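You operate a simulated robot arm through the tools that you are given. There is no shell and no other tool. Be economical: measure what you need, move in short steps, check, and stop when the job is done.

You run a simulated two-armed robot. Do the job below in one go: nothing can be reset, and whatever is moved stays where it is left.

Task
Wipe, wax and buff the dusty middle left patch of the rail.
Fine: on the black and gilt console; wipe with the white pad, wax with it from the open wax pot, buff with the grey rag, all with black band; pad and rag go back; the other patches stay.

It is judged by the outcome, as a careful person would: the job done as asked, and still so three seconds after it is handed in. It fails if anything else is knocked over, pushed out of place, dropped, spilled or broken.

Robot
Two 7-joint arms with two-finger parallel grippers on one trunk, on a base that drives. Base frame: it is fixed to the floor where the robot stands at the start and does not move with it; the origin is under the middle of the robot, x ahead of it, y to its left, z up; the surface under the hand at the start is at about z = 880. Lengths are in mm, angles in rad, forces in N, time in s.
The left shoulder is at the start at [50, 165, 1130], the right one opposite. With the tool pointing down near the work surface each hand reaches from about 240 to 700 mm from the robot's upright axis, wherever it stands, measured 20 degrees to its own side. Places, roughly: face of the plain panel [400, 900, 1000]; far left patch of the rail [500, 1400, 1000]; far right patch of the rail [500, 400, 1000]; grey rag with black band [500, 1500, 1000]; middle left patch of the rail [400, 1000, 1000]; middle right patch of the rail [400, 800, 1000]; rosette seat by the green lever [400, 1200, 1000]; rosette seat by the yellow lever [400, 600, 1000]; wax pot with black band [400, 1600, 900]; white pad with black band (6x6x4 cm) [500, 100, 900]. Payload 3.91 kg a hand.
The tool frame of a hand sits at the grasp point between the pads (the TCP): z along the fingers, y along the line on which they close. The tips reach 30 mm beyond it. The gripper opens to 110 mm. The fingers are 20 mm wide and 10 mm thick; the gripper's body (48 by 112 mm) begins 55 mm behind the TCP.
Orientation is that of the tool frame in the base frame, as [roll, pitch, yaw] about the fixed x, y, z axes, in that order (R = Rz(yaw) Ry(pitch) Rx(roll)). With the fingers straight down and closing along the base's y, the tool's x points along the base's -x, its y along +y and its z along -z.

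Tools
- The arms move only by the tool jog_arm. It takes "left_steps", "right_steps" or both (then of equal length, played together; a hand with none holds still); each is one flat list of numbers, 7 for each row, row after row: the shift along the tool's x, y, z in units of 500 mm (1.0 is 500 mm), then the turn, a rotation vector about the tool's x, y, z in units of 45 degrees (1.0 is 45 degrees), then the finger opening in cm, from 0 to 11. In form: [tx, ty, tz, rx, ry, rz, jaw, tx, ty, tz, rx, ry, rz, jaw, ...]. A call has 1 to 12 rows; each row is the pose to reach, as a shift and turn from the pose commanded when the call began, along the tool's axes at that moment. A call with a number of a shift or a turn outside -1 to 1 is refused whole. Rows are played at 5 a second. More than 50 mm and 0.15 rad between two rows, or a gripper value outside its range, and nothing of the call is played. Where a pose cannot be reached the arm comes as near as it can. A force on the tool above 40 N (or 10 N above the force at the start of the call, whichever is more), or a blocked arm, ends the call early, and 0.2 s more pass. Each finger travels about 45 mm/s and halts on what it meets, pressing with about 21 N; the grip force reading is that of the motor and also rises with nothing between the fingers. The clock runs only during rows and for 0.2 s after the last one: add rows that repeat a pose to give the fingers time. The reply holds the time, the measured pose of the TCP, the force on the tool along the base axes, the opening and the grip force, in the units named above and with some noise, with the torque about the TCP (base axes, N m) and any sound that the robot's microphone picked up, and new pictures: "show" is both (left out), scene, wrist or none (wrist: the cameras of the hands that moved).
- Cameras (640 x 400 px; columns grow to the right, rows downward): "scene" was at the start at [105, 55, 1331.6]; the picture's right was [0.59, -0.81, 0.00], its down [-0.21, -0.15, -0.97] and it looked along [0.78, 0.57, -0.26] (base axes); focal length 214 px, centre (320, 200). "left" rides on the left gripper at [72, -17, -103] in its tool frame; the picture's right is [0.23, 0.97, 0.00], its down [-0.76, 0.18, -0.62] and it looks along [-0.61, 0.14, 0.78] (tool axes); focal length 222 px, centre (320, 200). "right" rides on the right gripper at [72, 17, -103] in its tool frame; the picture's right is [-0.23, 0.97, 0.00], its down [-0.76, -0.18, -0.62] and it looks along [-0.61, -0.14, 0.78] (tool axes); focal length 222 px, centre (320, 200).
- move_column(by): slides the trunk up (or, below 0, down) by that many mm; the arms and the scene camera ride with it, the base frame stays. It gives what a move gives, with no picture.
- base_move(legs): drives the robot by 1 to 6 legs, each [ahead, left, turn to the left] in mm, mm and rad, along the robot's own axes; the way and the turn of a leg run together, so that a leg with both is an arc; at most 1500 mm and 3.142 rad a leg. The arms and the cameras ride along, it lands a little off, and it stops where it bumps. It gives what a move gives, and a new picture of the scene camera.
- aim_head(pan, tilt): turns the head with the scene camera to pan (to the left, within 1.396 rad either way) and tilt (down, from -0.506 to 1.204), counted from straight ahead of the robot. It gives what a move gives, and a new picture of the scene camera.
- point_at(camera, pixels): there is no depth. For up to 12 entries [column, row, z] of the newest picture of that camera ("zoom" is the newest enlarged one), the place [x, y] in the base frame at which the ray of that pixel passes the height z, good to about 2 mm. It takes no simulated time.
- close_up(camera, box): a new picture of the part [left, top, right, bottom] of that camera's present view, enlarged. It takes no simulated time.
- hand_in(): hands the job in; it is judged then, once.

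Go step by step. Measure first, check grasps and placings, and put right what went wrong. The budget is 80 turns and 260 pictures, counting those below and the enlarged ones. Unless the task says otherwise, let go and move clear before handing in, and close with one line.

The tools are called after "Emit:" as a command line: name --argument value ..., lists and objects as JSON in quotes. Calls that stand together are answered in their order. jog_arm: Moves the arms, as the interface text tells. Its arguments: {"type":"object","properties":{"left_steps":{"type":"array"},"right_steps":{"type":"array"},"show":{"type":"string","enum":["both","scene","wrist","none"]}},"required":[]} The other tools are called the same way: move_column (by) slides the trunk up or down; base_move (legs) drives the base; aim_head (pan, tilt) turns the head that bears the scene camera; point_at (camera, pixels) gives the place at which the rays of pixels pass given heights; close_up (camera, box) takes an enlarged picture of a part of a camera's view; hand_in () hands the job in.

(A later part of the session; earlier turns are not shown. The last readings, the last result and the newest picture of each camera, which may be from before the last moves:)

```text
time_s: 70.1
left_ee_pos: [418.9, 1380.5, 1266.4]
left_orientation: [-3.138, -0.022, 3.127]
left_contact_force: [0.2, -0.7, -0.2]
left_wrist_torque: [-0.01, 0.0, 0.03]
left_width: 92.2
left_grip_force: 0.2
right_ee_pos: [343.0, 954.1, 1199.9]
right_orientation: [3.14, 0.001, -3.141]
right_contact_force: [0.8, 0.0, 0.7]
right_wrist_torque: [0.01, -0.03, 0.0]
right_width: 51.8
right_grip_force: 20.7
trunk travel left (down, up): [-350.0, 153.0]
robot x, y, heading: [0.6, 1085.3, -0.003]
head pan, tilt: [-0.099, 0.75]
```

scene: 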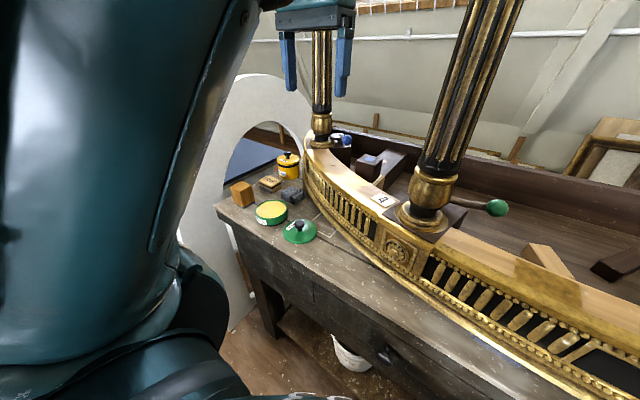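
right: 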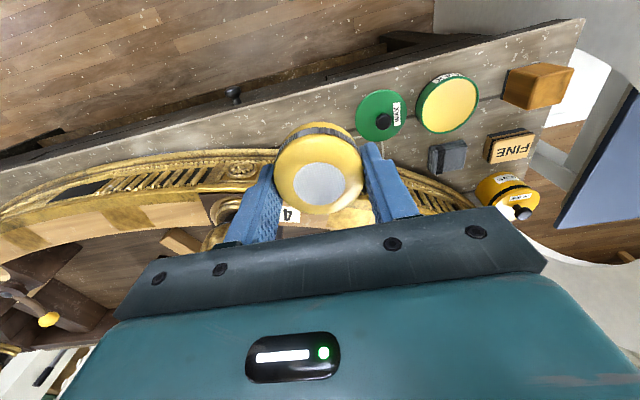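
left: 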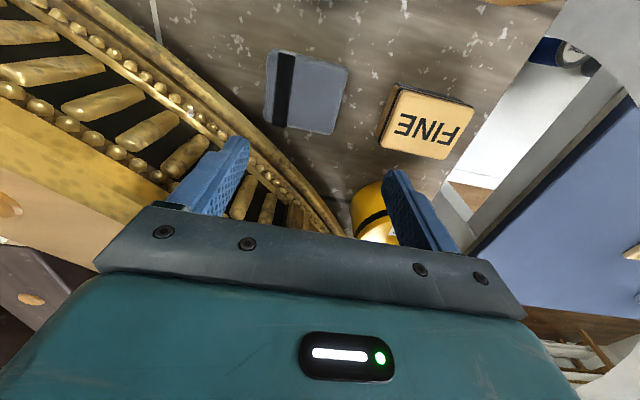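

The camera's real direction didn't follow (the left upper arm is leaning against the head, which is what blocked things). I'll move the left arm outward to its initial relative pose.

Emit:
jog_arm --left_steps '[0.034, 0.06, -0.024, 0, 0, 0, 9.2, 0.068, 0.12, -0.048, 0, 0, 0, 9.2, 0.102, 0.18, -0.072, 0, 0, 0, 9.2, 0.136, 0.24, -0.096, 0, 0, 0, 9.2, 0.17, 0.3, -0.12, 0, 0, 0, 9.2, 0.206, 0.36, -0.14, 0, 0, 0, 9.2]' --show "scene"

```text
time_s: 71.5
left_ee_pos: [317.1, 1561.3, 1343.5]
left_orientation: [-3.139, -0.009, 3.127]
left_contact_force: [0.7, 1.0, 0.3]
left_wrist_torque: [-0.04, 0.0, 0.0]
left_width: 92.2
left_grip_force: 0.0
right_ee_pos: [342.4, 954.8, 1200.3]
right_orientation: [3.141, 0.001, 3.141]
right_contact_force: [0.6, -0.2, 0.4]
right_wrist_torque: [0.01, -0.02, 0.0]
right_width: 52.0
right_grip_force: 21.2
trunk travel left (down, up): [-350.0, 153.0]
robot x, y, heading: [1.5, 1085.5, -0.002]
head pan, tilt: [-0.099, 0.75]
```

scene: 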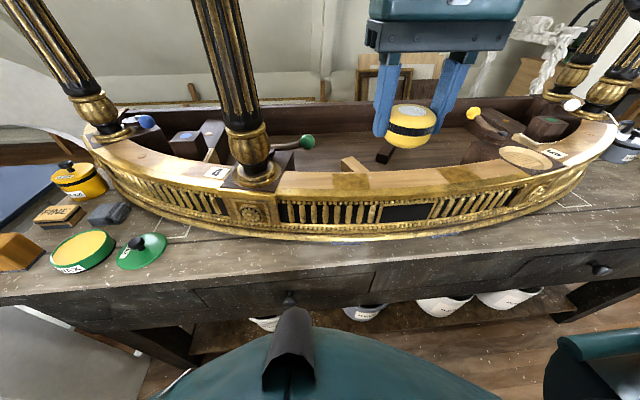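

The head is free again and the wiped patch is visible at (350,180). I'll bring the waxed pad above it.

Emit:
jog_arm --right_steps '[-0.05, 0.02, 0.03, 0, 0, 0, 4, -0.1, 0.04, 0.07, 0, 0, 0, 4, -0.15, 0.055, 0.12, 0, 0, 0, 4, -0.188, 0.064, 0.18, 0, 0, 0, 4, -0.188, 0.064, 0.23, 0, 0, 0, 4, -0.188, 0.064, 0.255, 0, 0, 0, 4, -0.188, 0.064, 0.262, 0, 0, 0, 4, -0.188, 0.064, 0.268, 0, 0, 0, 4]' --show "wrist"

Emit:
close_up --camera "scene" --box '[280, 110, 440, 230]'

```text
time_s: 73.3
left_ee_pos: [320.0, 1560.7, 1342.9]
left_orientation: [-3.136, -0.01, 3.128]
left_contact_force: [0.0, -0.3, 0.6]
left_wrist_torque: [-0.01, 0.0, -0.01]
left_width: 92.1
left_grip_force: 0.1
right_ee_pos: [437.5, 985.7, 1067.5]
right_orientation: [3.141, -0.001, 3.139]
right_contact_force: [-0.8, -0.1, -0.1]
right_wrist_torque: [-0.01, 0.01, 0.02]
right_width: 51.9
right_grip_force: 21.1
trunk travel left (down, up): [-350.0, 153.0]
robot x, y, heading: [5.1, 1086.0, 0.001]
head pan, tilt: [-0.099, 0.75]
```

right: 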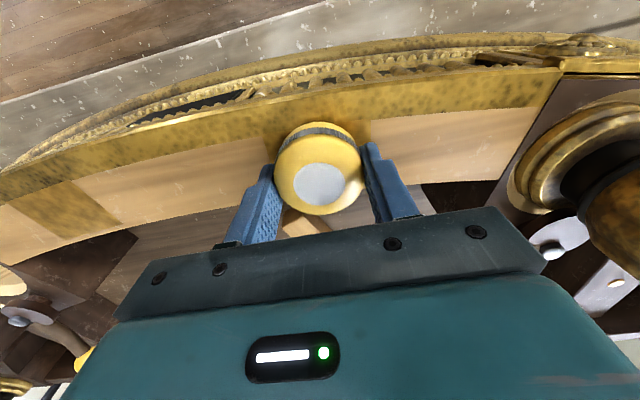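

```text
3.33 times, centred on (360, 170) of scene
```

zoom: 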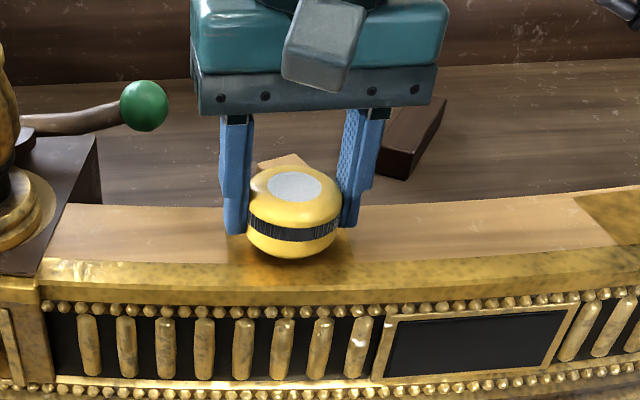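

Positioned over the patch. I'll press lightly and spread the wax with the same strokes.

Emit:
jog_arm --right_steps '[0, 0, 0.005, 0, 0, 0, 4, 0, 0, 0.008, 0, 0, 0, 4, 0, 0.03, 0.008, 0, 0, 0, 4, 0, 0.06, 0.008, 0, 0, 0, 4, 0, 0.03, 0.008, 0, 0, 0, 4, 0, 0, 0.008, 0, 0, 0, 4, 0, -0.03, 0.008, 0, 0, 0, 4, 0, -0.06, 0.008, 0, 0, 0, 4, 0, -0.03, 0.008, 0, 0, 0, 4, 0, 0, 0.008, 0, 0, 0, 4]' --show "none"

Emit:
jog_arm --right_steps '[0, 0, -0.02, 0, 0, 0, 4, 0, 0, -0.1, 0, 0, 0, 4, 0.04, 0, -0.18, 0, 0, 0, 4, 0.1, -0.02, -0.24, 0, 0, 0, 4, 0.17, -0.04, -0.26, 0, 0, 0, 4]' --show "wrist"

Emit:
close_up --camera "scene" --box '[280, 110, 440, 230]'

```text
time_s: 75.5
left_ee_pos: [318.6, 1560.6, 1342.7]
left_orientation: [-3.138, -0.011, 3.127]
left_contact_force: [0.8, 0.1, -0.2]
left_wrist_torque: [0.01, -0.01, -0.01]
left_width: 91.9
left_grip_force: 0.0
right_ee_pos: [438.5, 986.8, 1062.5]
right_orientation: [-3.141, 0.0, 3.139]
right_contact_force: [-0.5, 0.3, -0.9]
right_wrist_torque: [0.01, -0.04, 0.0]
right_width: 52.0
right_grip_force: 21.2
trunk travel left (down, up): [-350.0, 153.0]
robot x, y, heading: [1.0, 1085.5, -0.004]
head pan, tilt: [-0.099, 0.75]
```

```text
time_s: 76.7
left_ee_pos: [318.0, 1559.4, 1344.2]
left_orientation: [-3.139, -0.011, 3.128]
left_contact_force: [-0.6, 0.6, 0.0]
left_wrist_torque: [0.04, 0.0, 0.01]
left_width: 92.2
left_grip_force: 0.2
right_ee_pos: [350.1, 967.1, 1193.0]
right_orientation: [3.139, 0.0, -3.141]
right_contact_force: [0.1, -1.4, -0.7]
right_wrist_torque: [-0.01, 0.0, 0.03]
right_width: 51.7
right_grip_force: 20.5
trunk travel left (down, up): [-350.0, 153.0]
robot x, y, heading: [3.8, 1083.7, 0.003]
head pan, tilt: [-0.099, 0.75]
```

right: 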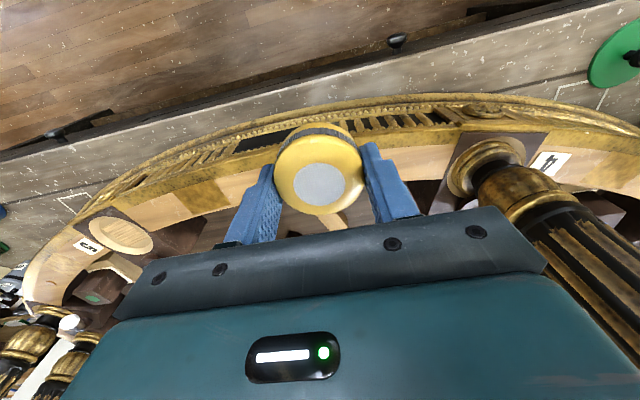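

```text
3.33 times, centred on (360, 170) of scene
```

zoom: 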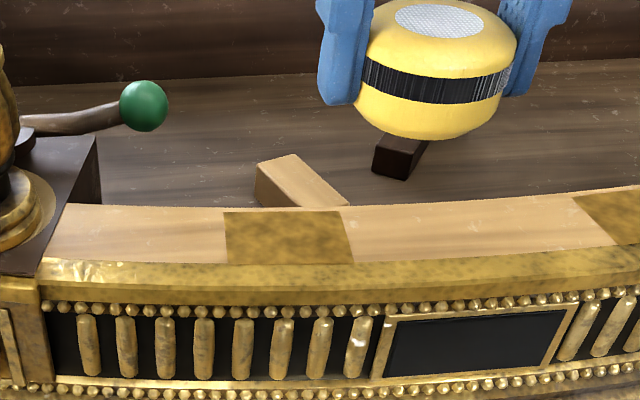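

No contact force was left at the end and the patch looks unwaxed: the pad has shifted up a little in the grip. I'll go back and press down further in small steps.

Emit:
jog_arm --right_steps '[-0.07, 0.02, 0.02, 0, 0, 0, 4, -0.13, 0.04, 0.08, 0, 0, 0, 4, -0.174, 0.04, 0.16, 0, 0, 0, 4, -0.174, 0.04, 0.24, 0, 0, 0, 4, -0.174, 0.04, 0.255, 0, 0, 0, 4, -0.174, 0.04, 0.26, 0, 0, 0, 4, -0.174, 0.04, 0.263, 0, 0, 0, 4, -0.174, 0.04, 0.263, 0, 0, 0, 4]' --show "none"

Emit:
close_up --camera "scene" --box '[310, 130, 400, 200]'

```text
time_s: 78.5
left_ee_pos: [317.5, 1560.6, 1343.4]
left_orientation: [-3.139, -0.009, 3.127]
left_contact_force: [0.5, -0.4, 0.5]
left_wrist_torque: [0.01, -0.03, -0.03]
left_width: 92.1
left_grip_force: 0.1
right_ee_pos: [439.2, 987.2, 1061.5]
right_orientation: [3.14, 0.003, 3.14]
right_contact_force: [1.4, 0.3, 5.8]
right_wrist_torque: [-0.05, -0.1, 0.01]
right_width: 51.9
right_grip_force: 21.1
trunk travel left (down, up): [-350.0, 153.0]
robot x, y, heading: [3.3, 1085.0, -0.003]
head pan, tilt: [-0.099, 0.75]
```

```text
5.71 times, centred on (355, 165) of scene
```

zoom: 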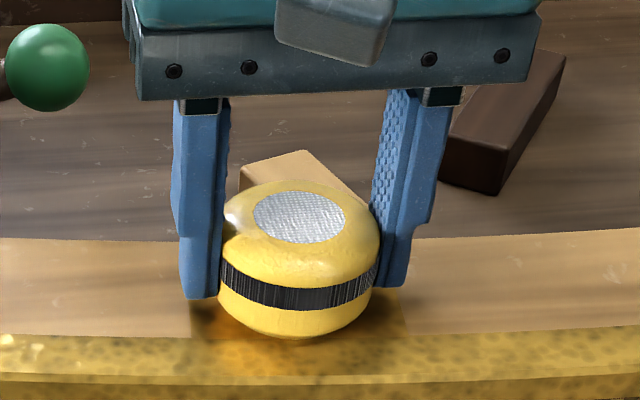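

Contact of 6 N at z 1061.5. I'll add 1.2 mm and do the strokes.

Emit:
jog_arm --right_steps '[0, 0, 0.0025, 0, 0, 0, 4, 0, 0.03, 0.0025, 0, 0, 0, 4, 0, 0.06, 0.0025, 0, 0, 0, 4, 0, 0.03, 0.0025, 0, 0, 0, 4, 0, 0, 0.0025, 0, 0, 0, 4, 0, -0.03, 0.0025, 0, 0, 0, 4, 0, -0.06, 0.0025, 0, 0, 0, 4, 0, -0.03, 0.0025, 0, 0, 0, 4, 0, 0, 0.0025, 0, 0, 0, 4]' --show "none"

Emit:
close_up --camera "scene" --box '[310, 130, 400, 200]'

```text
time_s: 80.5
left_ee_pos: [317.3, 1561.2, 1344.0]
left_orientation: [-3.14, -0.009, 3.126]
left_contact_force: [0.1, -1.1, -0.2]
left_wrist_torque: [-0.01, -0.02, -0.01]
left_width: 91.9
left_grip_force: 0.0
right_ee_pos: [438.2, 985.7, 1062.3]
right_orientation: [-3.14, 0.001, 3.14]
right_contact_force: [1.4, -7.7, 17.6]
right_wrist_torque: [-0.09, 0.03, -0.02]
right_width: 52.1
right_grip_force: 21.2
trunk travel left (down, up): [-350.0, 153.0]
robot x, y, heading: [4.9, 1086.4, 0.003]
head pan, tilt: [-0.099, 0.75]
```

```text
5.71 times, centred on (355, 165) of scene
```

zoom: 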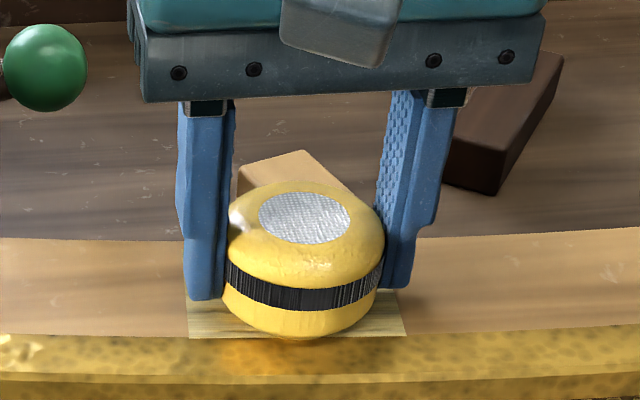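

The patch's colour has changed to pale yellow wax. I'll lift and inspect.

Emit:
jog_arm --right_steps '[0, 0, -0.02, 0, 0, 0, 4, 0, 0, -0.1, 0, 0, 0, 4, 0.04, 0, -0.18, 0, 0, 0, 4, 0.1, -0.02, -0.24, 0, 0, 0, 4, 0.17, -0.04, -0.27, 0, 0, 0, 4]' --show "none"

Emit:
close_up --camera "scene" --box '[280, 110, 440, 230]'

```text
time_s: 81.7
left_ee_pos: [317.3, 1561.3, 1343.3]
left_orientation: [-3.139, -0.01, 3.126]
left_contact_force: [-0.7, 0.6, 0.1]
left_wrist_torque: [0.01, -0.02, 0.03]
left_width: 92.0
left_grip_force: 0.0
right_ee_pos: [353.3, 966.5, 1194.7]
right_orientation: [3.139, -0.001, 3.141]
right_contact_force: [-0.9, -0.5, 0.5]
right_wrist_torque: [0.02, -0.05, 0.01]
right_width: 52.0
right_grip_force: 21.2
trunk travel left (down, up): [-350.0, 153.0]
robot x, y, heading: [1.7, 1087.4, 0.002]
head pan, tilt: [-0.099, 0.75]
```

```text
3.33 times, centred on (360, 170) of scene
```

zoom: 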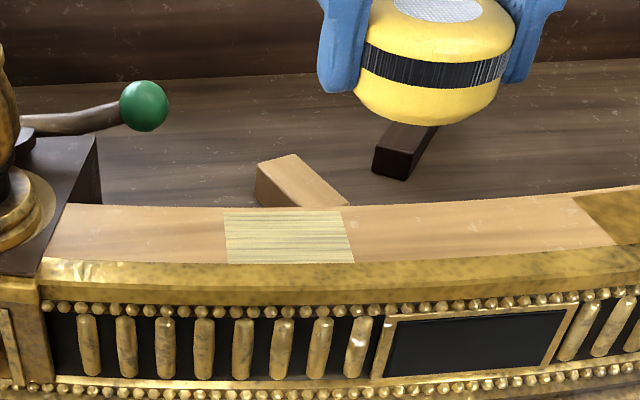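

The patch is evenly waxed. Next the rag with the left hand: lower it first in open space, then bring it to (400, 1352, 1100) – avoiding the high, close-in region.

Emit:
jog_arm --left_steps '[0, 0, 0.09, 0, 0, 0, 9.2, 0, 0, 0.18, 0, 0, 0, 9.2, 0, 0, 0.27, 0, 0, 0, 9.2, -0.01, -0.03, 0.36, 0, 0, 0, 9.2, -0.03, -0.1, 0.42, 0, 0, 0, 9.2, -0.06, -0.18, 0.45, 0, 0, 0, 9.2, -0.09, -0.26, 0.48, 0, 0, 0, 9.2, -0.12, -0.34, 0.48, 0, 0, 0, 9.2, -0.15, -0.418, 0.48, 0, 0, 0, 9.2]' --show "scene"

```text
time_s: 83.7
left_ee_pos: [397.0, 1473.1, 1104.8]
left_orientation: [-3.138, -0.009, 3.128]
left_contact_force: [0.6, 0.0, 0.1]
left_wrist_torque: [0.03, -0.01, 0.0]
left_width: 92.2
left_grip_force: 0.1
left hand out of reach, approached as far as the arm can: row 6, 7, 8, 9
right_ee_pos: [355.2, 967.6, 1196.8]
right_orientation: [3.139, 0.0, 3.14]
right_contact_force: [0.5, 0.0, -0.7]
right_wrist_torque: [0.02, 0.03, -0.01]
right_width: 51.6
right_grip_force: 21.0
trunk travel left (down, up): [-350.0, 153.0]
robot x, y, heading: [2.8, 1083.8, -0.0]
head pan, tilt: [-0.099, 0.75]
```

scene: 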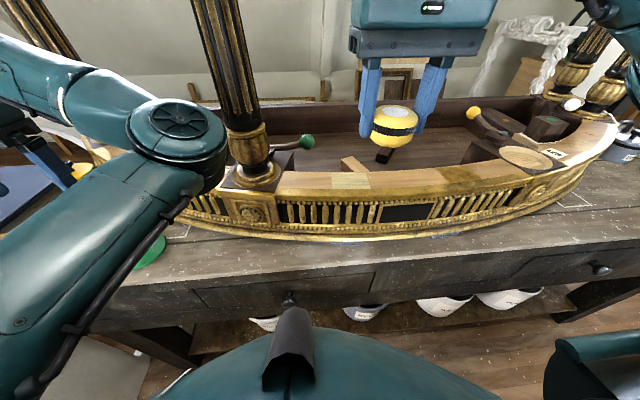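

The left arm can't come further inward in this elbow configuration, so I'll work with it more to its own side: drive left only 155 mm, so the rag is at about (535, +330) relative.

Emit:
base_move --legs '[[0, 155, 0]]'

Emit:
jog_arm --left_steps '[-0.05, 0, 0, 0, 0, 0.015, 9.2, -0.1, 0, 0, 0, 0, 0.015, 9.2, -0.15, 0, 0, 0, 0, 0.015, 9.2, -0.2, 0, 0.03, 0, 0, 0.015, 9.2, -0.24, 0, 0.06, 0, 0, 0.015, 9.2, -0.26, 0, 0.1, 0, 0, 0.015, 9.2]' --show "wrist"

```text
time_s: 85.7
left_ee_pos: [397.0, 1628.1, 1104.5]
left_orientation: [-3.139, -0.011, 3.129]
left_contact_force: [0.5, 0.1, 0.6]
left_wrist_torque: [0.0, -0.02, 0.01]
left_width: 91.9
left_grip_force: 0.1
right_ee_pos: [355.9, 1122.5, 1194.8]
right_orientation: [-3.141, -0.001, -3.141]
right_contact_force: [0.9, 0.3, -0.5]
right_wrist_torque: [-0.01, -0.01, -0.06]
right_width: 51.9
right_grip_force: 20.7
trunk travel left (down, up): [-350.0, 153.0]
robot x, y, heading: [2.9, 1243.8, 0.002]
head pan, tilt: [-0.099, 0.75]
```

scene: 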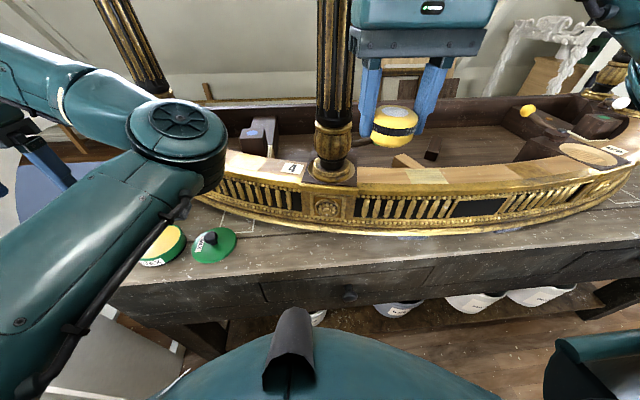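

```text
time_s: 87.1
left_ee_pos: [527.3, 1625.5, 1053.7]
left_orientation: [-3.138, -0.011, 3.118]
left_contact_force: [0.3, -0.3, 0.5]
left_wrist_torque: [0.03, 0.0, -0.02]
left_width: 91.7
left_grip_force: 0.1
right_ee_pos: [355.4, 1122.9, 1196.0]
right_orientation: [3.138, 0.001, 3.141]
right_contact_force: [-0.1, 1.0, -1.0]
right_wrist_torque: [0.0, 0.0, 0.02]
right_width: 51.5
right_grip_force: 21.0
trunk travel left (down, up): [-350.0, 153.0]
robot x, y, heading: [2.1, 1238.7, 0.002]
head pan, tilt: [-0.099, 0.75]
```

left: 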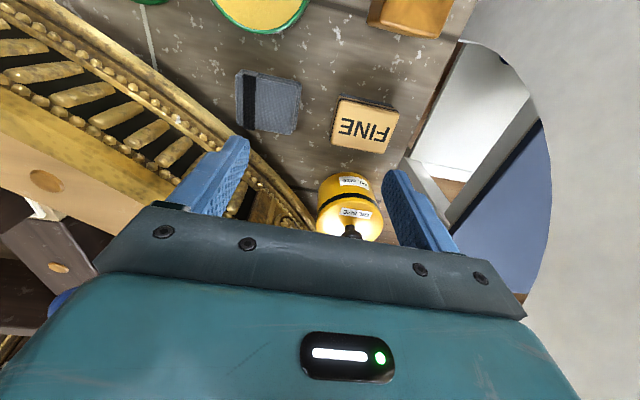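

That follows exactly. I'll centre over the rag at z 985, turning slightly to match its edges.

Emit:
jog_arm --left_steps '[-0.005, -0.04, 0.02, 0, 0, -0.05, 9.2, -0.01, -0.08, 0.05, 0, 0, -0.1, 9.2, -0.016, -0.109, 0.09, 0, 0, -0.14, 9.2, -0.016, -0.109, 0.14, 0, 0, -0.14, 9.2, -0.016, -0.109, 0.14, 0, 0, -0.14, 9.2]' --show "wrist"

Emit:
close_up --camera "left" --box '[190, 40, 450, 240]'

```text
time_s: 88.3
left_ee_pos: [531.8, 1571.2, 984.5]
left_orientation: [-3.139, -0.01, -3.056]
left_contact_force: [0.1, -0.2, 0.1]
left_wrist_torque: [-0.01, 0.0, 0.0]
left_width: 92.0
left_grip_force: 0.1
right_ee_pos: [354.3, 1123.0, 1195.3]
right_orientation: [3.14, 0.001, -3.141]
right_contact_force: [-1.6, 0.5, -1.1]
right_wrist_torque: [-0.05, -0.01, -0.03]
right_width: 51.6
right_grip_force: 21.1
trunk travel left (down, up): [-350.0, 153.0]
robot x, y, heading: [4.4, 1239.7, 0.005]
head pan, tilt: [-0.099, 0.75]
```

left: 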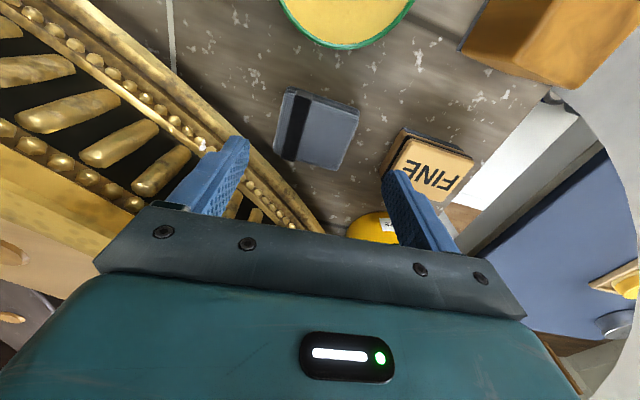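

```text
2.00 times, centred on (320, 140) of left
```

zoom: 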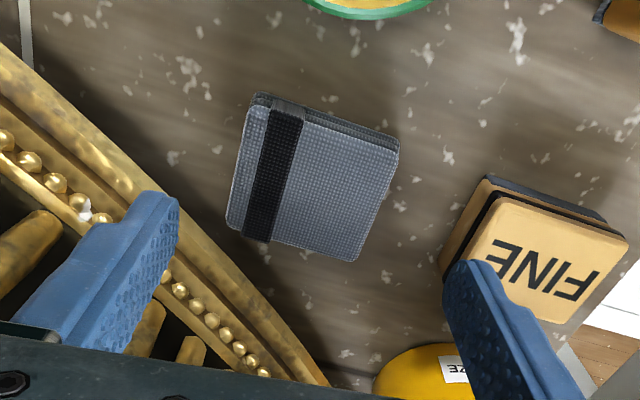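

Emit:
point_at --camera "left" --pixels '[[285, 93.5, 900], [359, 116, 900], [338.5, 171, 900], [273.5, 154, 900], [285, 93.5, 890], [359, 116, 890], [338.5, 171, 890], [273.5, 154, 890], [387, 170, 915], [400, 155, 910]]'

```text
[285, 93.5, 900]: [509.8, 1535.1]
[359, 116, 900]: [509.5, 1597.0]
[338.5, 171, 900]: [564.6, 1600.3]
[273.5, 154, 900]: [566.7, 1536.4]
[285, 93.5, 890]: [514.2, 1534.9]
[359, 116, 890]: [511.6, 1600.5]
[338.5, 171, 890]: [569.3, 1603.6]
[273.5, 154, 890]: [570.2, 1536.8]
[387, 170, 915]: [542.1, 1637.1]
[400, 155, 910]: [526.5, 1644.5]
```

The rag is nearly square to the base axes: y 1535–1600, x 510–566, centre (538, 1567.5). I'll straighten, descend to TCP z 916 and close.

Emit:
jog_arm --left_steps '[-0.0114, -0.008, 0.02, 0, 0, 0.07, 8.4, -0.0114, -0.008, 0.06, 0, 0, 0.07, 8.4, -0.0114, -0.008, 0.1, 0, 0, 0.07, 8.4, -0.0114, -0.008, 0.137, 0, 0, 0.07, 8.4, -0.0114, -0.008, 0.137, 0, 0, 0.07, 8.4, -0.0114, -0.008, 0.137, 0, 0, 0.07, 7, -0.0114, -0.008, 0.137, 0, 0, 0.07, 5.5, -0.0114, -0.008, 0.137, 0, 0, 0.07, 4.5, -0.0114, -0.008, 0.137, 0, 0, 0.07, 4.5]' --show "wrist"

Emit:
close_up --camera "left" --box '[190, 60, 450, 260]'

```text
time_s: 90.3
left_ee_pos: [537.1, 1568.6, 914.6]
left_orientation: [-3.141, -0.011, -3.111]
left_contact_force: [-0.5, 0.6, -0.1]
left_wrist_torque: [0.02, -0.01, -0.02]
left_width: 67.3
left_grip_force: 21.5
right_ee_pos: [355.1, 1122.4, 1195.5]
right_orientation: [3.141, 0.0, 3.141]
right_contact_force: [0.4, -1.2, 0.2]
right_wrist_torque: [-0.04, 0.02, 0.0]
right_width: 51.8
right_grip_force: 21.9
trunk travel left (down, up): [-350.0, 153.0]
robot x, y, heading: [1.4, 1242.8, -0.003]
head pan, tilt: [-0.099, 0.75]
```

left: 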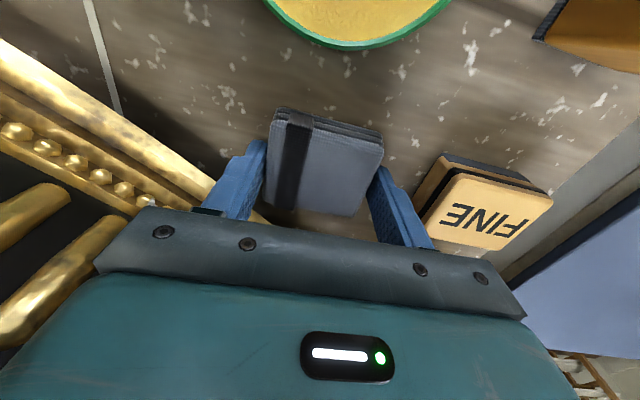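

```text
2.00 times, centred on (320, 160) of left
```

zoom: 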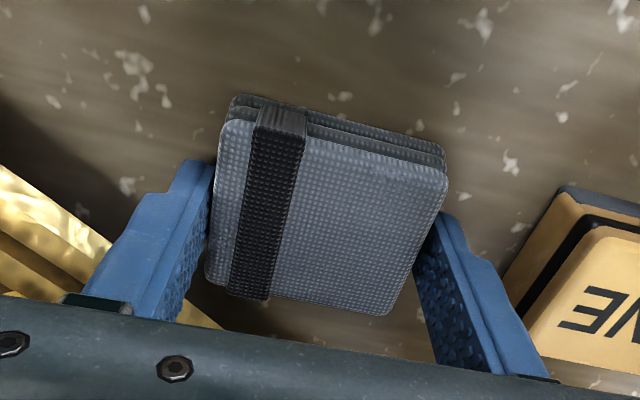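

The rag is gripped (67 mm, 21 N). I'll lift gently and check.

Emit:
jog_arm --left_steps '[0, 0, -0.02, 0, 0, 0, 4.5, 0, 0, -0.04, 0, 0, 0, 4.5, 0, 0, -0.08, 0, 0, 0, 4.5, 0, 0, -0.12, 0, 0, 0, 4.5, 0, 0, -0.16, 0, 0, 0, 4.5, 0.01, 0.04, -0.2, 0, 0, 0, 4.5, 0.03, 0.08, -0.24, 0, 0, 0, 4.5, 0.07, 0.1, -0.28, 0, 0, 0, 4.5, 0.12, 0.11, -0.31, 0, 0, 0, 4.5, 0.18, 0.115, -0.35, 0, 0, 0, 4.5, 0.24, 0.115, -0.38, 0, 0, 0, 4.5, 0.28, 0.115, -0.4, 0, 0, 0, 4.5]' --show "both"

```text
time_s: 92.9
left_ee_pos: [398.6, 1626.9, 1116.8]
left_orientation: [-3.141, -0.009, -3.111]
left_contact_force: [-0.1, -0.5, -0.7]
left_wrist_torque: [0.02, 0.0, -0.04]
left_width: 67.2
left_grip_force: 20.7
left hand out of reach, approached as far as the arm can: row 12
right_ee_pos: [355.4, 1123.0, 1195.9]
right_orientation: [3.14, 0.0, -3.141]
right_contact_force: [-1.3, -0.4, -1.0]
right_wrist_torque: [-0.03, 0.05, 0.0]
right_width: 51.6
right_grip_force: 20.8
trunk travel left (down, up): [-350.0, 153.0]
robot x, y, heading: [1.3, 1237.3, -0.001]
head pan, tilt: [-0.099, 0.75]
```

scene: 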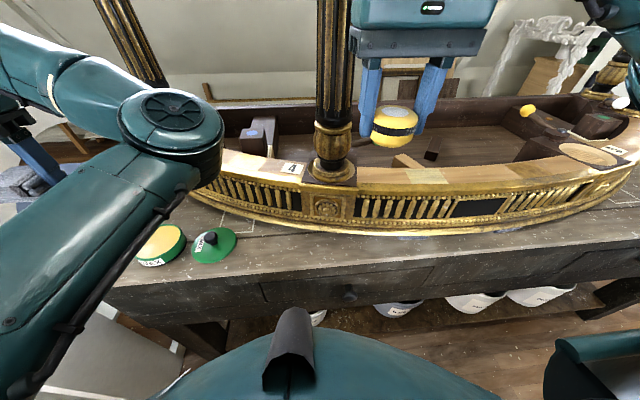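
left: 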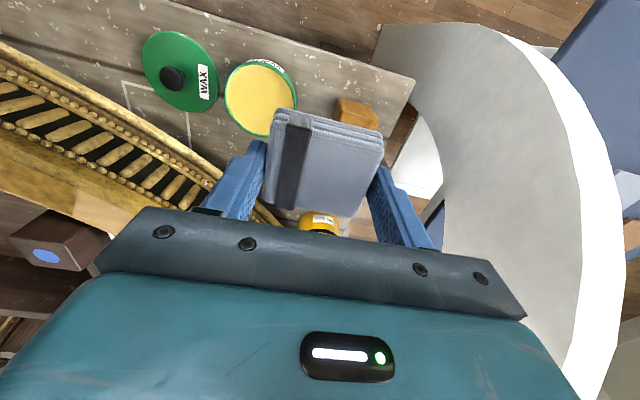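

The rag is held. Now drive right ~640 mm so the left hand comes level with the patch.

Emit:
base_move --legs '[[0, -640, 0]]'

Emit:
aim_head --pan 0.5 --tilt 0.65

```text
time_s: 98.9
left_ee_pos: [398.5, 990.4, 1116.2]
left_orientation: [-3.14, -0.008, -3.107]
left_contact_force: [1.1, 0.9, -0.1]
left_wrist_torque: [-0.01, -0.01, -0.02]
left_width: 66.7
left_grip_force: 21.5
right_ee_pos: [356.4, 485.6, 1195.7]
right_orientation: [3.14, -0.001, -3.137]
right_contact_force: [0.0, -0.7, 0.3]
right_wrist_torque: [0.02, 0.01, 0.02]
right_width: 51.9
right_grip_force: 20.9
trunk travel left (down, up): [-350.0, 153.0]
robot x, y, heading: [6.1, 604.8, 0.003]
head pan, tilt: [-0.099, 0.75]
```

scene: 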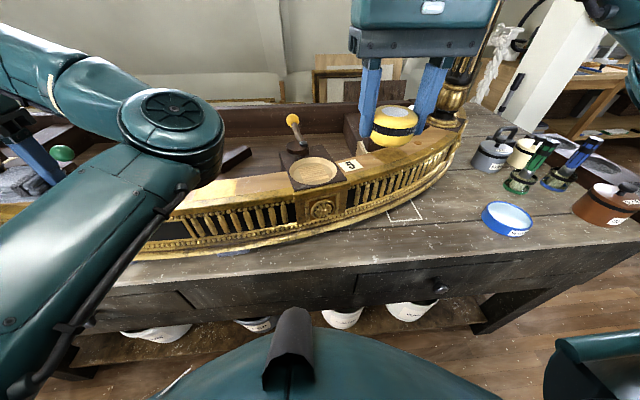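

```text
time_s: 99.9
left_ee_pos: [398.4, 991.3, 1116.0]
left_orientation: [-3.14, -0.008, -3.108]
left_contact_force: [-0.8, 0.5, -0.4]
left_wrist_torque: [0.02, -0.02, 0.03]
left_width: 66.8
left_grip_force: 20.3
right_ee_pos: [356.3, 486.1, 1195.5]
right_orientation: [3.14, -0.001, -3.137]
right_contact_force: [-0.3, -0.7, -0.1]
right_wrist_torque: [0.01, 0.03, -0.01]
right_width: 51.9
right_grip_force: 20.9
trunk travel left (down, up): [-350.0, 153.0]
robot x, y, heading: [2.9, 601.9, 0.007]
head pan, tilt: [0.499, 0.649]
```

scene: 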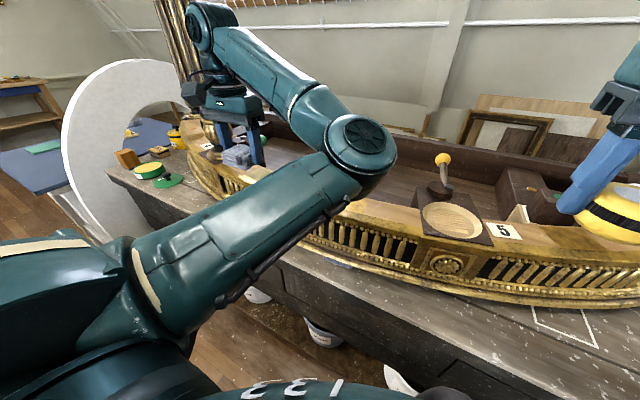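

Left hand with rag is near the patch. I'll move over it to TCP z ≈1070.

Emit:
jog_arm --left_steps '[-0.04, -0.005, 0, 0, 0, 0, 4.5, -0.078, -0.01, 0.02, 0, 0, 0, 4.5, -0.078, -0.01, 0.06, 0, 0, 0, 4.5, -0.078, -0.01, 0.086, 0, 0, 0, 4.5, -0.078, -0.01, 0.086, 0, 0, 0, 4.5]' --show "wrist"

Emit:
close_up --camera "scene" --box '[190, 100, 290, 190]'

Emit:
close_up --camera "left" --box '[190, 60, 450, 260]'

```text
time_s: 101.1
left_ee_pos: [437.5, 986.6, 1073.6]
left_orientation: [-3.142, -0.007, -3.107]
left_contact_force: [-0.2, -0.6, 0.0]
left_wrist_torque: [-0.03, -0.02, -0.01]
left_width: 67.0
left_grip_force: 20.7
right_ee_pos: [356.2, 486.0, 1195.8]
right_orientation: [3.141, -0.001, -3.137]
right_contact_force: [-0.2, -0.8, -0.5]
right_wrist_torque: [0.01, -0.02, -0.02]
right_width: 52.0
right_grip_force: 20.9
trunk travel left (down, up): [-350.0, 153.0]
robot x, y, heading: [3.5, 604.8, 0.005]
head pan, tilt: [0.499, 0.649]
```

left: 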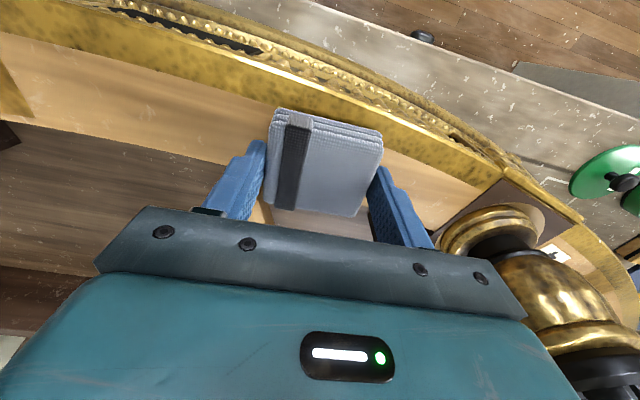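

```text
4.44 times, centred on (240, 145) of scene
```

zoom: 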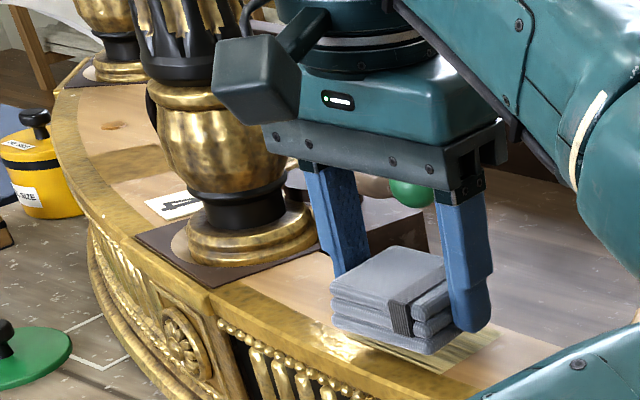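

```text
2.00 times, centred on (320, 160) of left
```

zoom: 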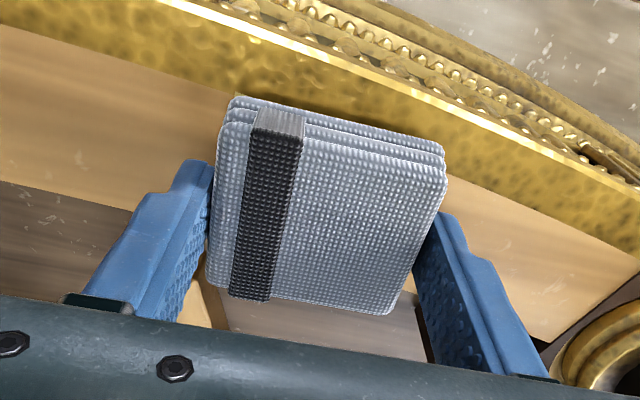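

Rag is above the patch; I'll lower in small steps until it presses.

Emit:
jog_arm --left_steps '[0, 0, 0.01, 0, 0, 0, 4.5, 0, 0, 0.016, 0, 0, 0, 4.5, 0, 0, 0.02, 0, 0, 0, 4.5, 0, 0, 0.022, 0, 0, 0, 4.5, 0, 0, 0.022, 0, 0, 0, 4.5]' --show "none"

Emit:
close_up --camera "scene" --box '[190, 100, 290, 190]'

```text
time_s: 102.3
left_ee_pos: [436.3, 986.9, 1061.7]
left_orientation: [-3.141, -0.008, -3.109]
left_contact_force: [0.6, 0.1, 0.3]
left_wrist_torque: [-0.03, 0.03, -0.01]
left_width: 67.2
left_grip_force: 21.2
right_ee_pos: [356.8, 486.2, 1195.7]
right_orientation: [3.141, 0.0, -3.135]
right_contact_force: [-0.5, -0.3, 0.3]
right_wrist_torque: [0.02, 0.01, 0.03]
right_width: 51.8
right_grip_force: 21.3
trunk travel left (down, up): [-350.0, 153.0]
robot x, y, heading: [4.1, 604.0, 0.01]
head pan, tilt: [0.499, 0.649]
```

```text
4.44 times, centred on (240, 145) of scene
```

zoom: 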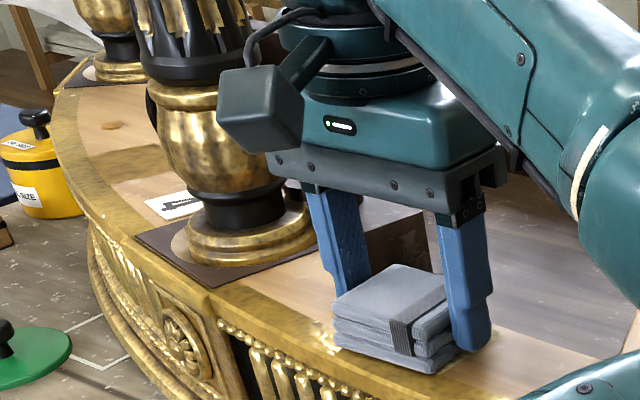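

No contact yet at 1061.7; continue down by 1 mm steps.

Emit:
jog_arm --left_steps '[0, 0, 0.002, 0, 0, 0, 4.5, 0, 0, 0.004, 0, 0, 0, 4.5, 0, 0, 0.005, 0, 0, 0, 4.5, 0, 0, 0.005, 0, 0, 0, 4.5]' --show "none"

```text
time_s: 103.3
left_ee_pos: [436.0, 986.4, 1060.7]
left_orientation: [3.14, -0.004, -3.107]
left_contact_force: [5.2, 3.0, 16.1]
left_wrist_torque: [0.06, 0.14, -0.07]
left_width: 67.0
left_grip_force: 20.8
right_ee_pos: [355.1, 484.9, 1195.5]
right_orientation: [3.14, 0.001, -3.138]
right_contact_force: [-0.4, 0.5, 0.8]
right_wrist_torque: [0.0, -0.02, 0.0]
right_width: 51.7
right_grip_force: 21.3
trunk travel left (down, up): [-350.0, 153.0]
robot x, y, heading: [4.1, 600.5, 0.007]
head pan, tilt: [0.499, 0.649]
```

Contact at 16 N. Buffing strokes now.

Emit:
jog_arm --left_steps '[0, 0.025, 0, 0, 0, 0, 4.5, 0, 0.05, 0, 0, 0, 0, 4.5, 0, 0.025, 0, 0, 0, 0, 4.5, 0, 0, 0, 0, 0, 0, 4.5, 0, -0.025, 0, 0, 0, 0, 4.5, 0, -0.05, 0, 0, 0, 0, 4.5, 0, -0.025, 0, 0, 0, 0, 4.5, 0, 0, 0, 0, 0, 0, 4.5, 0, 0.03, 0, 0, 0, 0, 4.5, 0, 0, 0, 0, 0, 0, 4.5, 0, -0.03, 0, 0, 0, 0, 4.5, 0, 0, 0, 0, 0, 0, 4.5]' --show "none"

Emit:
jog_arm --left_steps '[0, 0, -0.02, 0, 0, 0, 4.5, 0, 0, -0.06, 0, 0, 0, 4.5, 0.03, 0, -0.1, 0, 0, 0, 4.5, 0.078, 0.01, -0.11, 0, 0, 0, 4.5]' --show "wrist"

Emit:
close_up --camera "scene" --box '[190, 100, 330, 200]'

```text
time_s: 105.9
left_ee_pos: [437.9, 983.7, 1060.1]
left_orientation: [-3.139, -0.006, -3.114]
left_contact_force: [4.8, -9.9, 18.3]
left_wrist_torque: [0.16, -0.17, -0.11]
left_width: 67.2
left_grip_force: 21.0
left hand out of reach, approached as far as the arm can: row 5, 6, 7, 11
right_ee_pos: [356.6, 483.3, 1195.1]
right_orientation: [3.138, 0.001, -3.137]
right_contact_force: [-0.5, -0.2, -0.3]
right_wrist_torque: [0.04, -0.02, -0.01]
right_width: 51.4
right_grip_force: 20.9
trunk travel left (down, up): [-350.0, 153.0]
robot x, y, heading: [3.5, 604.5, 0.003]
head pan, tilt: [0.499, 0.649]
```

```text
time_s: 106.9
left_ee_pos: [398.9, 991.5, 1112.6]
left_orientation: [-3.141, -0.011, -3.107]
left_contact_force: [-0.6, -0.2, 0.2]
left_wrist_torque: [-0.02, -0.02, -0.01]
left_width: 67.0
left_grip_force: 21.4
right_ee_pos: [356.7, 485.9, 1194.8]
right_orientation: [3.14, -0.001, -3.136]
right_contact_force: [0.0, 0.2, -0.8]
right_wrist_torque: [-0.02, 0.01, -0.02]
right_width: 51.9
right_grip_force: 21.0
trunk travel left (down, up): [-350.0, 153.0]
robot x, y, heading: [3.3, 604.3, 0.005]
head pan, tilt: [0.499, 0.649]
```

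left: 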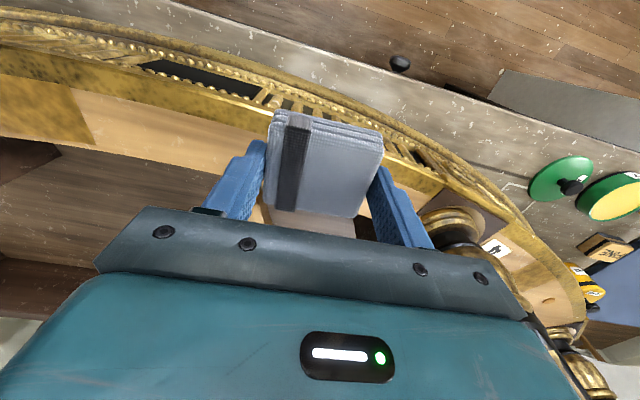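

```text
4.00 times, centred on (260, 150) of scene
```

zoom: 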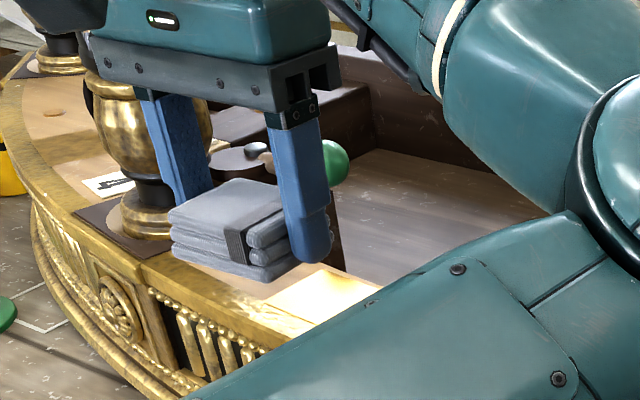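

The patch now gleams where visible. I'll drive back left 638 mm and inspect the whole patch from there.

Emit:
base_move --legs '[[-2, 637, 0]]'

Emit:
aim_head --pan -0.3 --tilt 0.75

Emit:
close_up --camera "scene" --box '[270, 110, 430, 230]'

```text
time_s: 112.9
left_ee_pos: [392.2, 1624.2, 1114.0]
left_orientation: [-3.14, -0.01, -3.105]
left_contact_force: [-0.9, 0.0, 0.8]
left_wrist_torque: [0.0, 0.03, 0.02]
left_width: 67.0
left_grip_force: 21.4
right_ee_pos: [351.4, 1119.8, 1194.9]
right_orientation: [3.139, 0.0, -3.134]
right_contact_force: [0.1, 0.6, -0.5]
right_wrist_torque: [-0.02, 0.01, -0.03]
right_width: 51.7
right_grip_force: 21.0
trunk travel left (down, up): [-350.0, 153.0]
robot x, y, heading: [-3.3, 1236.6, 0.003]
head pan, tilt: [0.499, 0.649]
```

scene: 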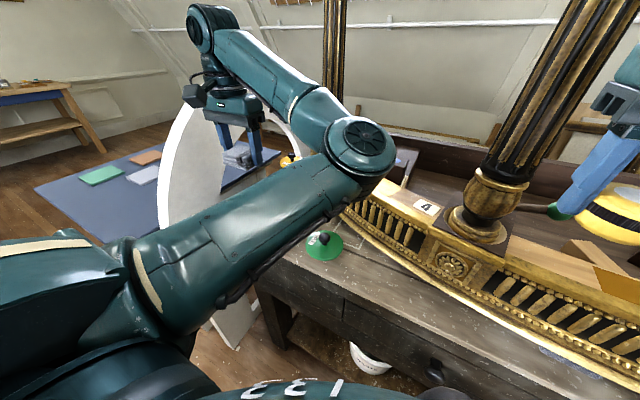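

```text
time_s: 114.1
left_ee_pos: [392.0, 1624.4, 1111.9]
left_orientation: [-3.14, -0.008, -3.105]
left_contact_force: [0.2, 0.0, -0.9]
left_wrist_torque: [0.0, 0.0, 0.0]
left_width: 66.6
left_grip_force: 20.7
right_ee_pos: [352.3, 1118.6, 1195.3]
right_orientation: [3.14, 0.0, -3.136]
right_contact_force: [-0.2, -0.2, 0.5]
right_wrist_torque: [0.02, -0.01, -0.02]
right_width: 51.9
right_grip_force: 21.0
trunk travel left (down, up): [-350.0, 153.0]
robot x, y, heading: [0.0, 1237.5, 0.006]
head pan, tilt: [-0.3, 0.75]
```

scene: 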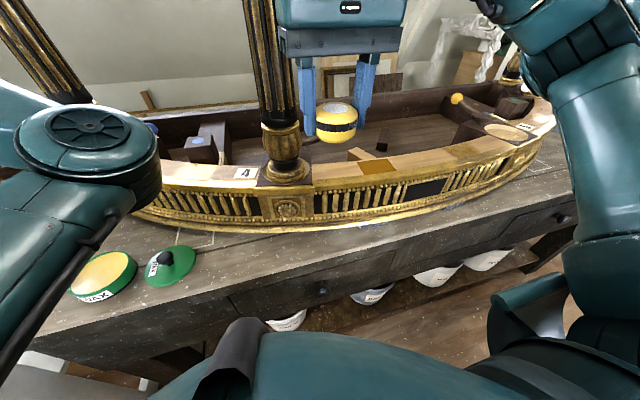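

```text
3.33 times, centred on (350, 170) of scene
```

zoom: 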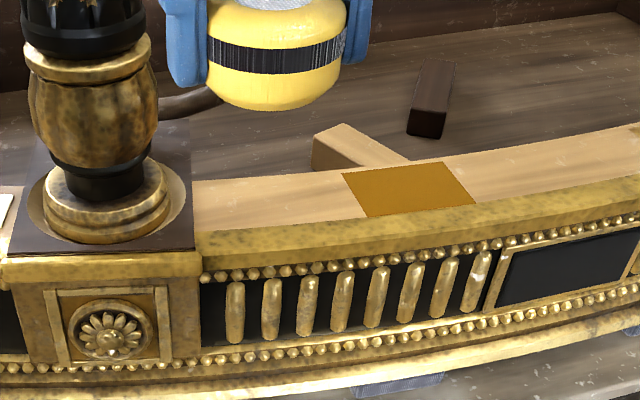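

The patch is now a uniform, glossy amber: wiped, waxed and buffed. Now I'll take the rag back over its place.

Emit:
jog_arm --left_steps '[-0.05, 0, 0, 0, 0, 0, 4.5, -0.1, 0, 0.02, 0, 0, 0, 4.5, -0.16, 0, 0.04, 0, 0, 0, 4.5, -0.21, -0.01, 0.08, 0, 0, 0, 4.5, -0.25, -0.03, 0.12, 0, 0, 0, 4.5, -0.275, -0.07, 0.16, 0, 0, 0, 4.5, -0.286, -0.11, 0.2, 0, 0, 0, 4.5, -0.286, -0.1225, 0.24, 0, 0, 0, 4.5, -0.286, -0.1225, 0.29, 0, 0, 0, 4.5, -0.286, -0.1225, 0.3, 0, 0, 0, 4.5]' --show "wrist"

```text
time_s: 116.3
left_ee_pos: [537.4, 1568.2, 963.5]
left_orientation: [3.142, -0.008, -3.105]
left_contact_force: [-1.1, -0.5, -0.4]
left_wrist_torque: [0.02, 0.02, 0.01]
left_width: 66.8
left_grip_force: 20.7
right_ee_pos: [350.8, 1119.6, 1195.0]
right_orientation: [3.14, 0.0, -3.134]
right_contact_force: [-0.1, 0.9, -0.6]
right_wrist_torque: [0.01, 0.03, 0.0]
right_width: 51.9
right_grip_force: 20.7
trunk travel left (down, up): [-350.0, 153.0]
robot x, y, heading: [-3.7, 1233.8, 0.009]
head pan, tilt: [-0.3, 0.75]
```

left: 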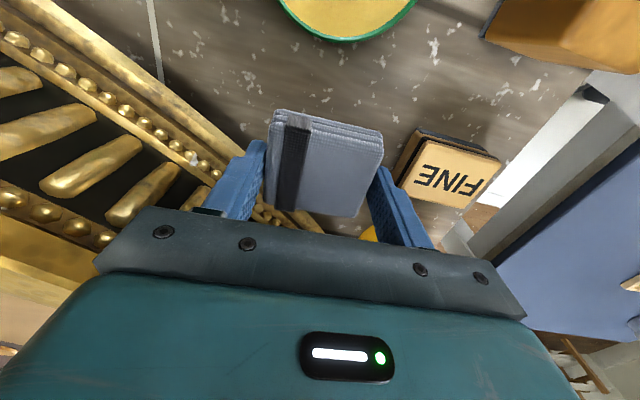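

Right above its place. Lower to the bench, slow at the end.

Emit:
jog_arm --left_steps '[0, 0, 0.05, 0, 0, 0, 4.5, 0, 0, 0.085, 0, 0, 0, 4.5, 0, 0, 0.093, 0, 0, 0, 4.5, 0, 0, 0.098, 0, 0, 0, 4.5, 0, 0, 0.098, 0, 0, 0, 4.5]' --show "none"

```text
time_s: 117.5
left_ee_pos: [536.4, 1568.9, 913.7]
left_orientation: [3.141, -0.008, -3.104]
left_contact_force: [-0.1, 0.2, -0.4]
left_wrist_torque: [-0.02, 0.02, 0.01]
left_width: 66.7
left_grip_force: 20.9
right_ee_pos: [352.4, 1119.8, 1194.9]
right_orientation: [3.141, 0.0, -3.136]
right_contact_force: [0.1, 0.0, -0.7]
right_wrist_torque: [-0.01, -0.01, 0.01]
right_width: 52.0
right_grip_force: 20.9
trunk travel left (down, up): [-350.0, 153.0]
robot x, y, heading: [2.5, 1232.0, 0.005]
head pan, tilt: [-0.3, 0.75]
```

No contact yet; 1.5 mm more, then release and rise.

Emit:
jog_arm --left_steps '[0, 0, 0.002, 0, 0, 0, 4.5, 0, 0, 0.003, 0, 0, 0, 4.5, 0, 0, 0.003, 0, 0, 0, 6.8, 0, 0, 0.003, 0, 0, 0, 7.6, 0, 0, 0.003, 0, 0, 0, 8.2, 0, 0, 0.003, 0, 0, 0, 8.2, 0, 0, -0.04, 0, 0, 0, 8.2, 0, 0, -0.1, 0, 0, 0, 8.2, 0, 0, -0.18, 0, 0, 0, 8.2]' --show "wrist"

Emit:
close_up --camera "left" --box '[190, 40, 450, 240]'

```text
time_s: 119.5
left_ee_pos: [534.3, 1569.6, 1004.2]
left_orientation: [-3.139, -0.009, -3.104]
left_contact_force: [-0.1, 0.2, -1.0]
left_wrist_torque: [-0.01, -0.01, 0.01]
left_width: 82.0
left_grip_force: 0.0
right_ee_pos: [352.1, 1119.4, 1195.4]
right_orientation: [3.139, 0.001, -3.135]
right_contact_force: [-0.8, -0.8, 0.4]
right_wrist_torque: [0.0, 0.01, 0.01]
right_width: 51.8
right_grip_force: 21.2
trunk travel left (down, up): [-350.0, 153.0]
robot x, y, heading: [-5.7, 1236.1, 0.008]
head pan, tilt: [-0.3, 0.75]
```

left: 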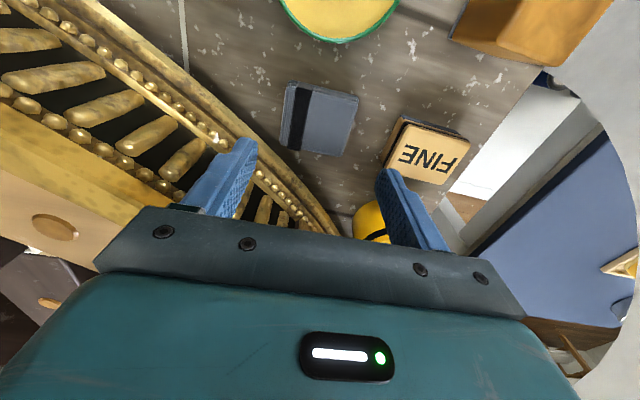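

```text
2.00 times, centred on (320, 140) of left
```

zoom: 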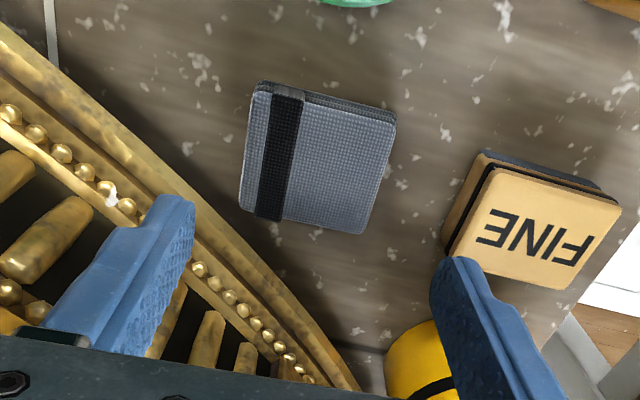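

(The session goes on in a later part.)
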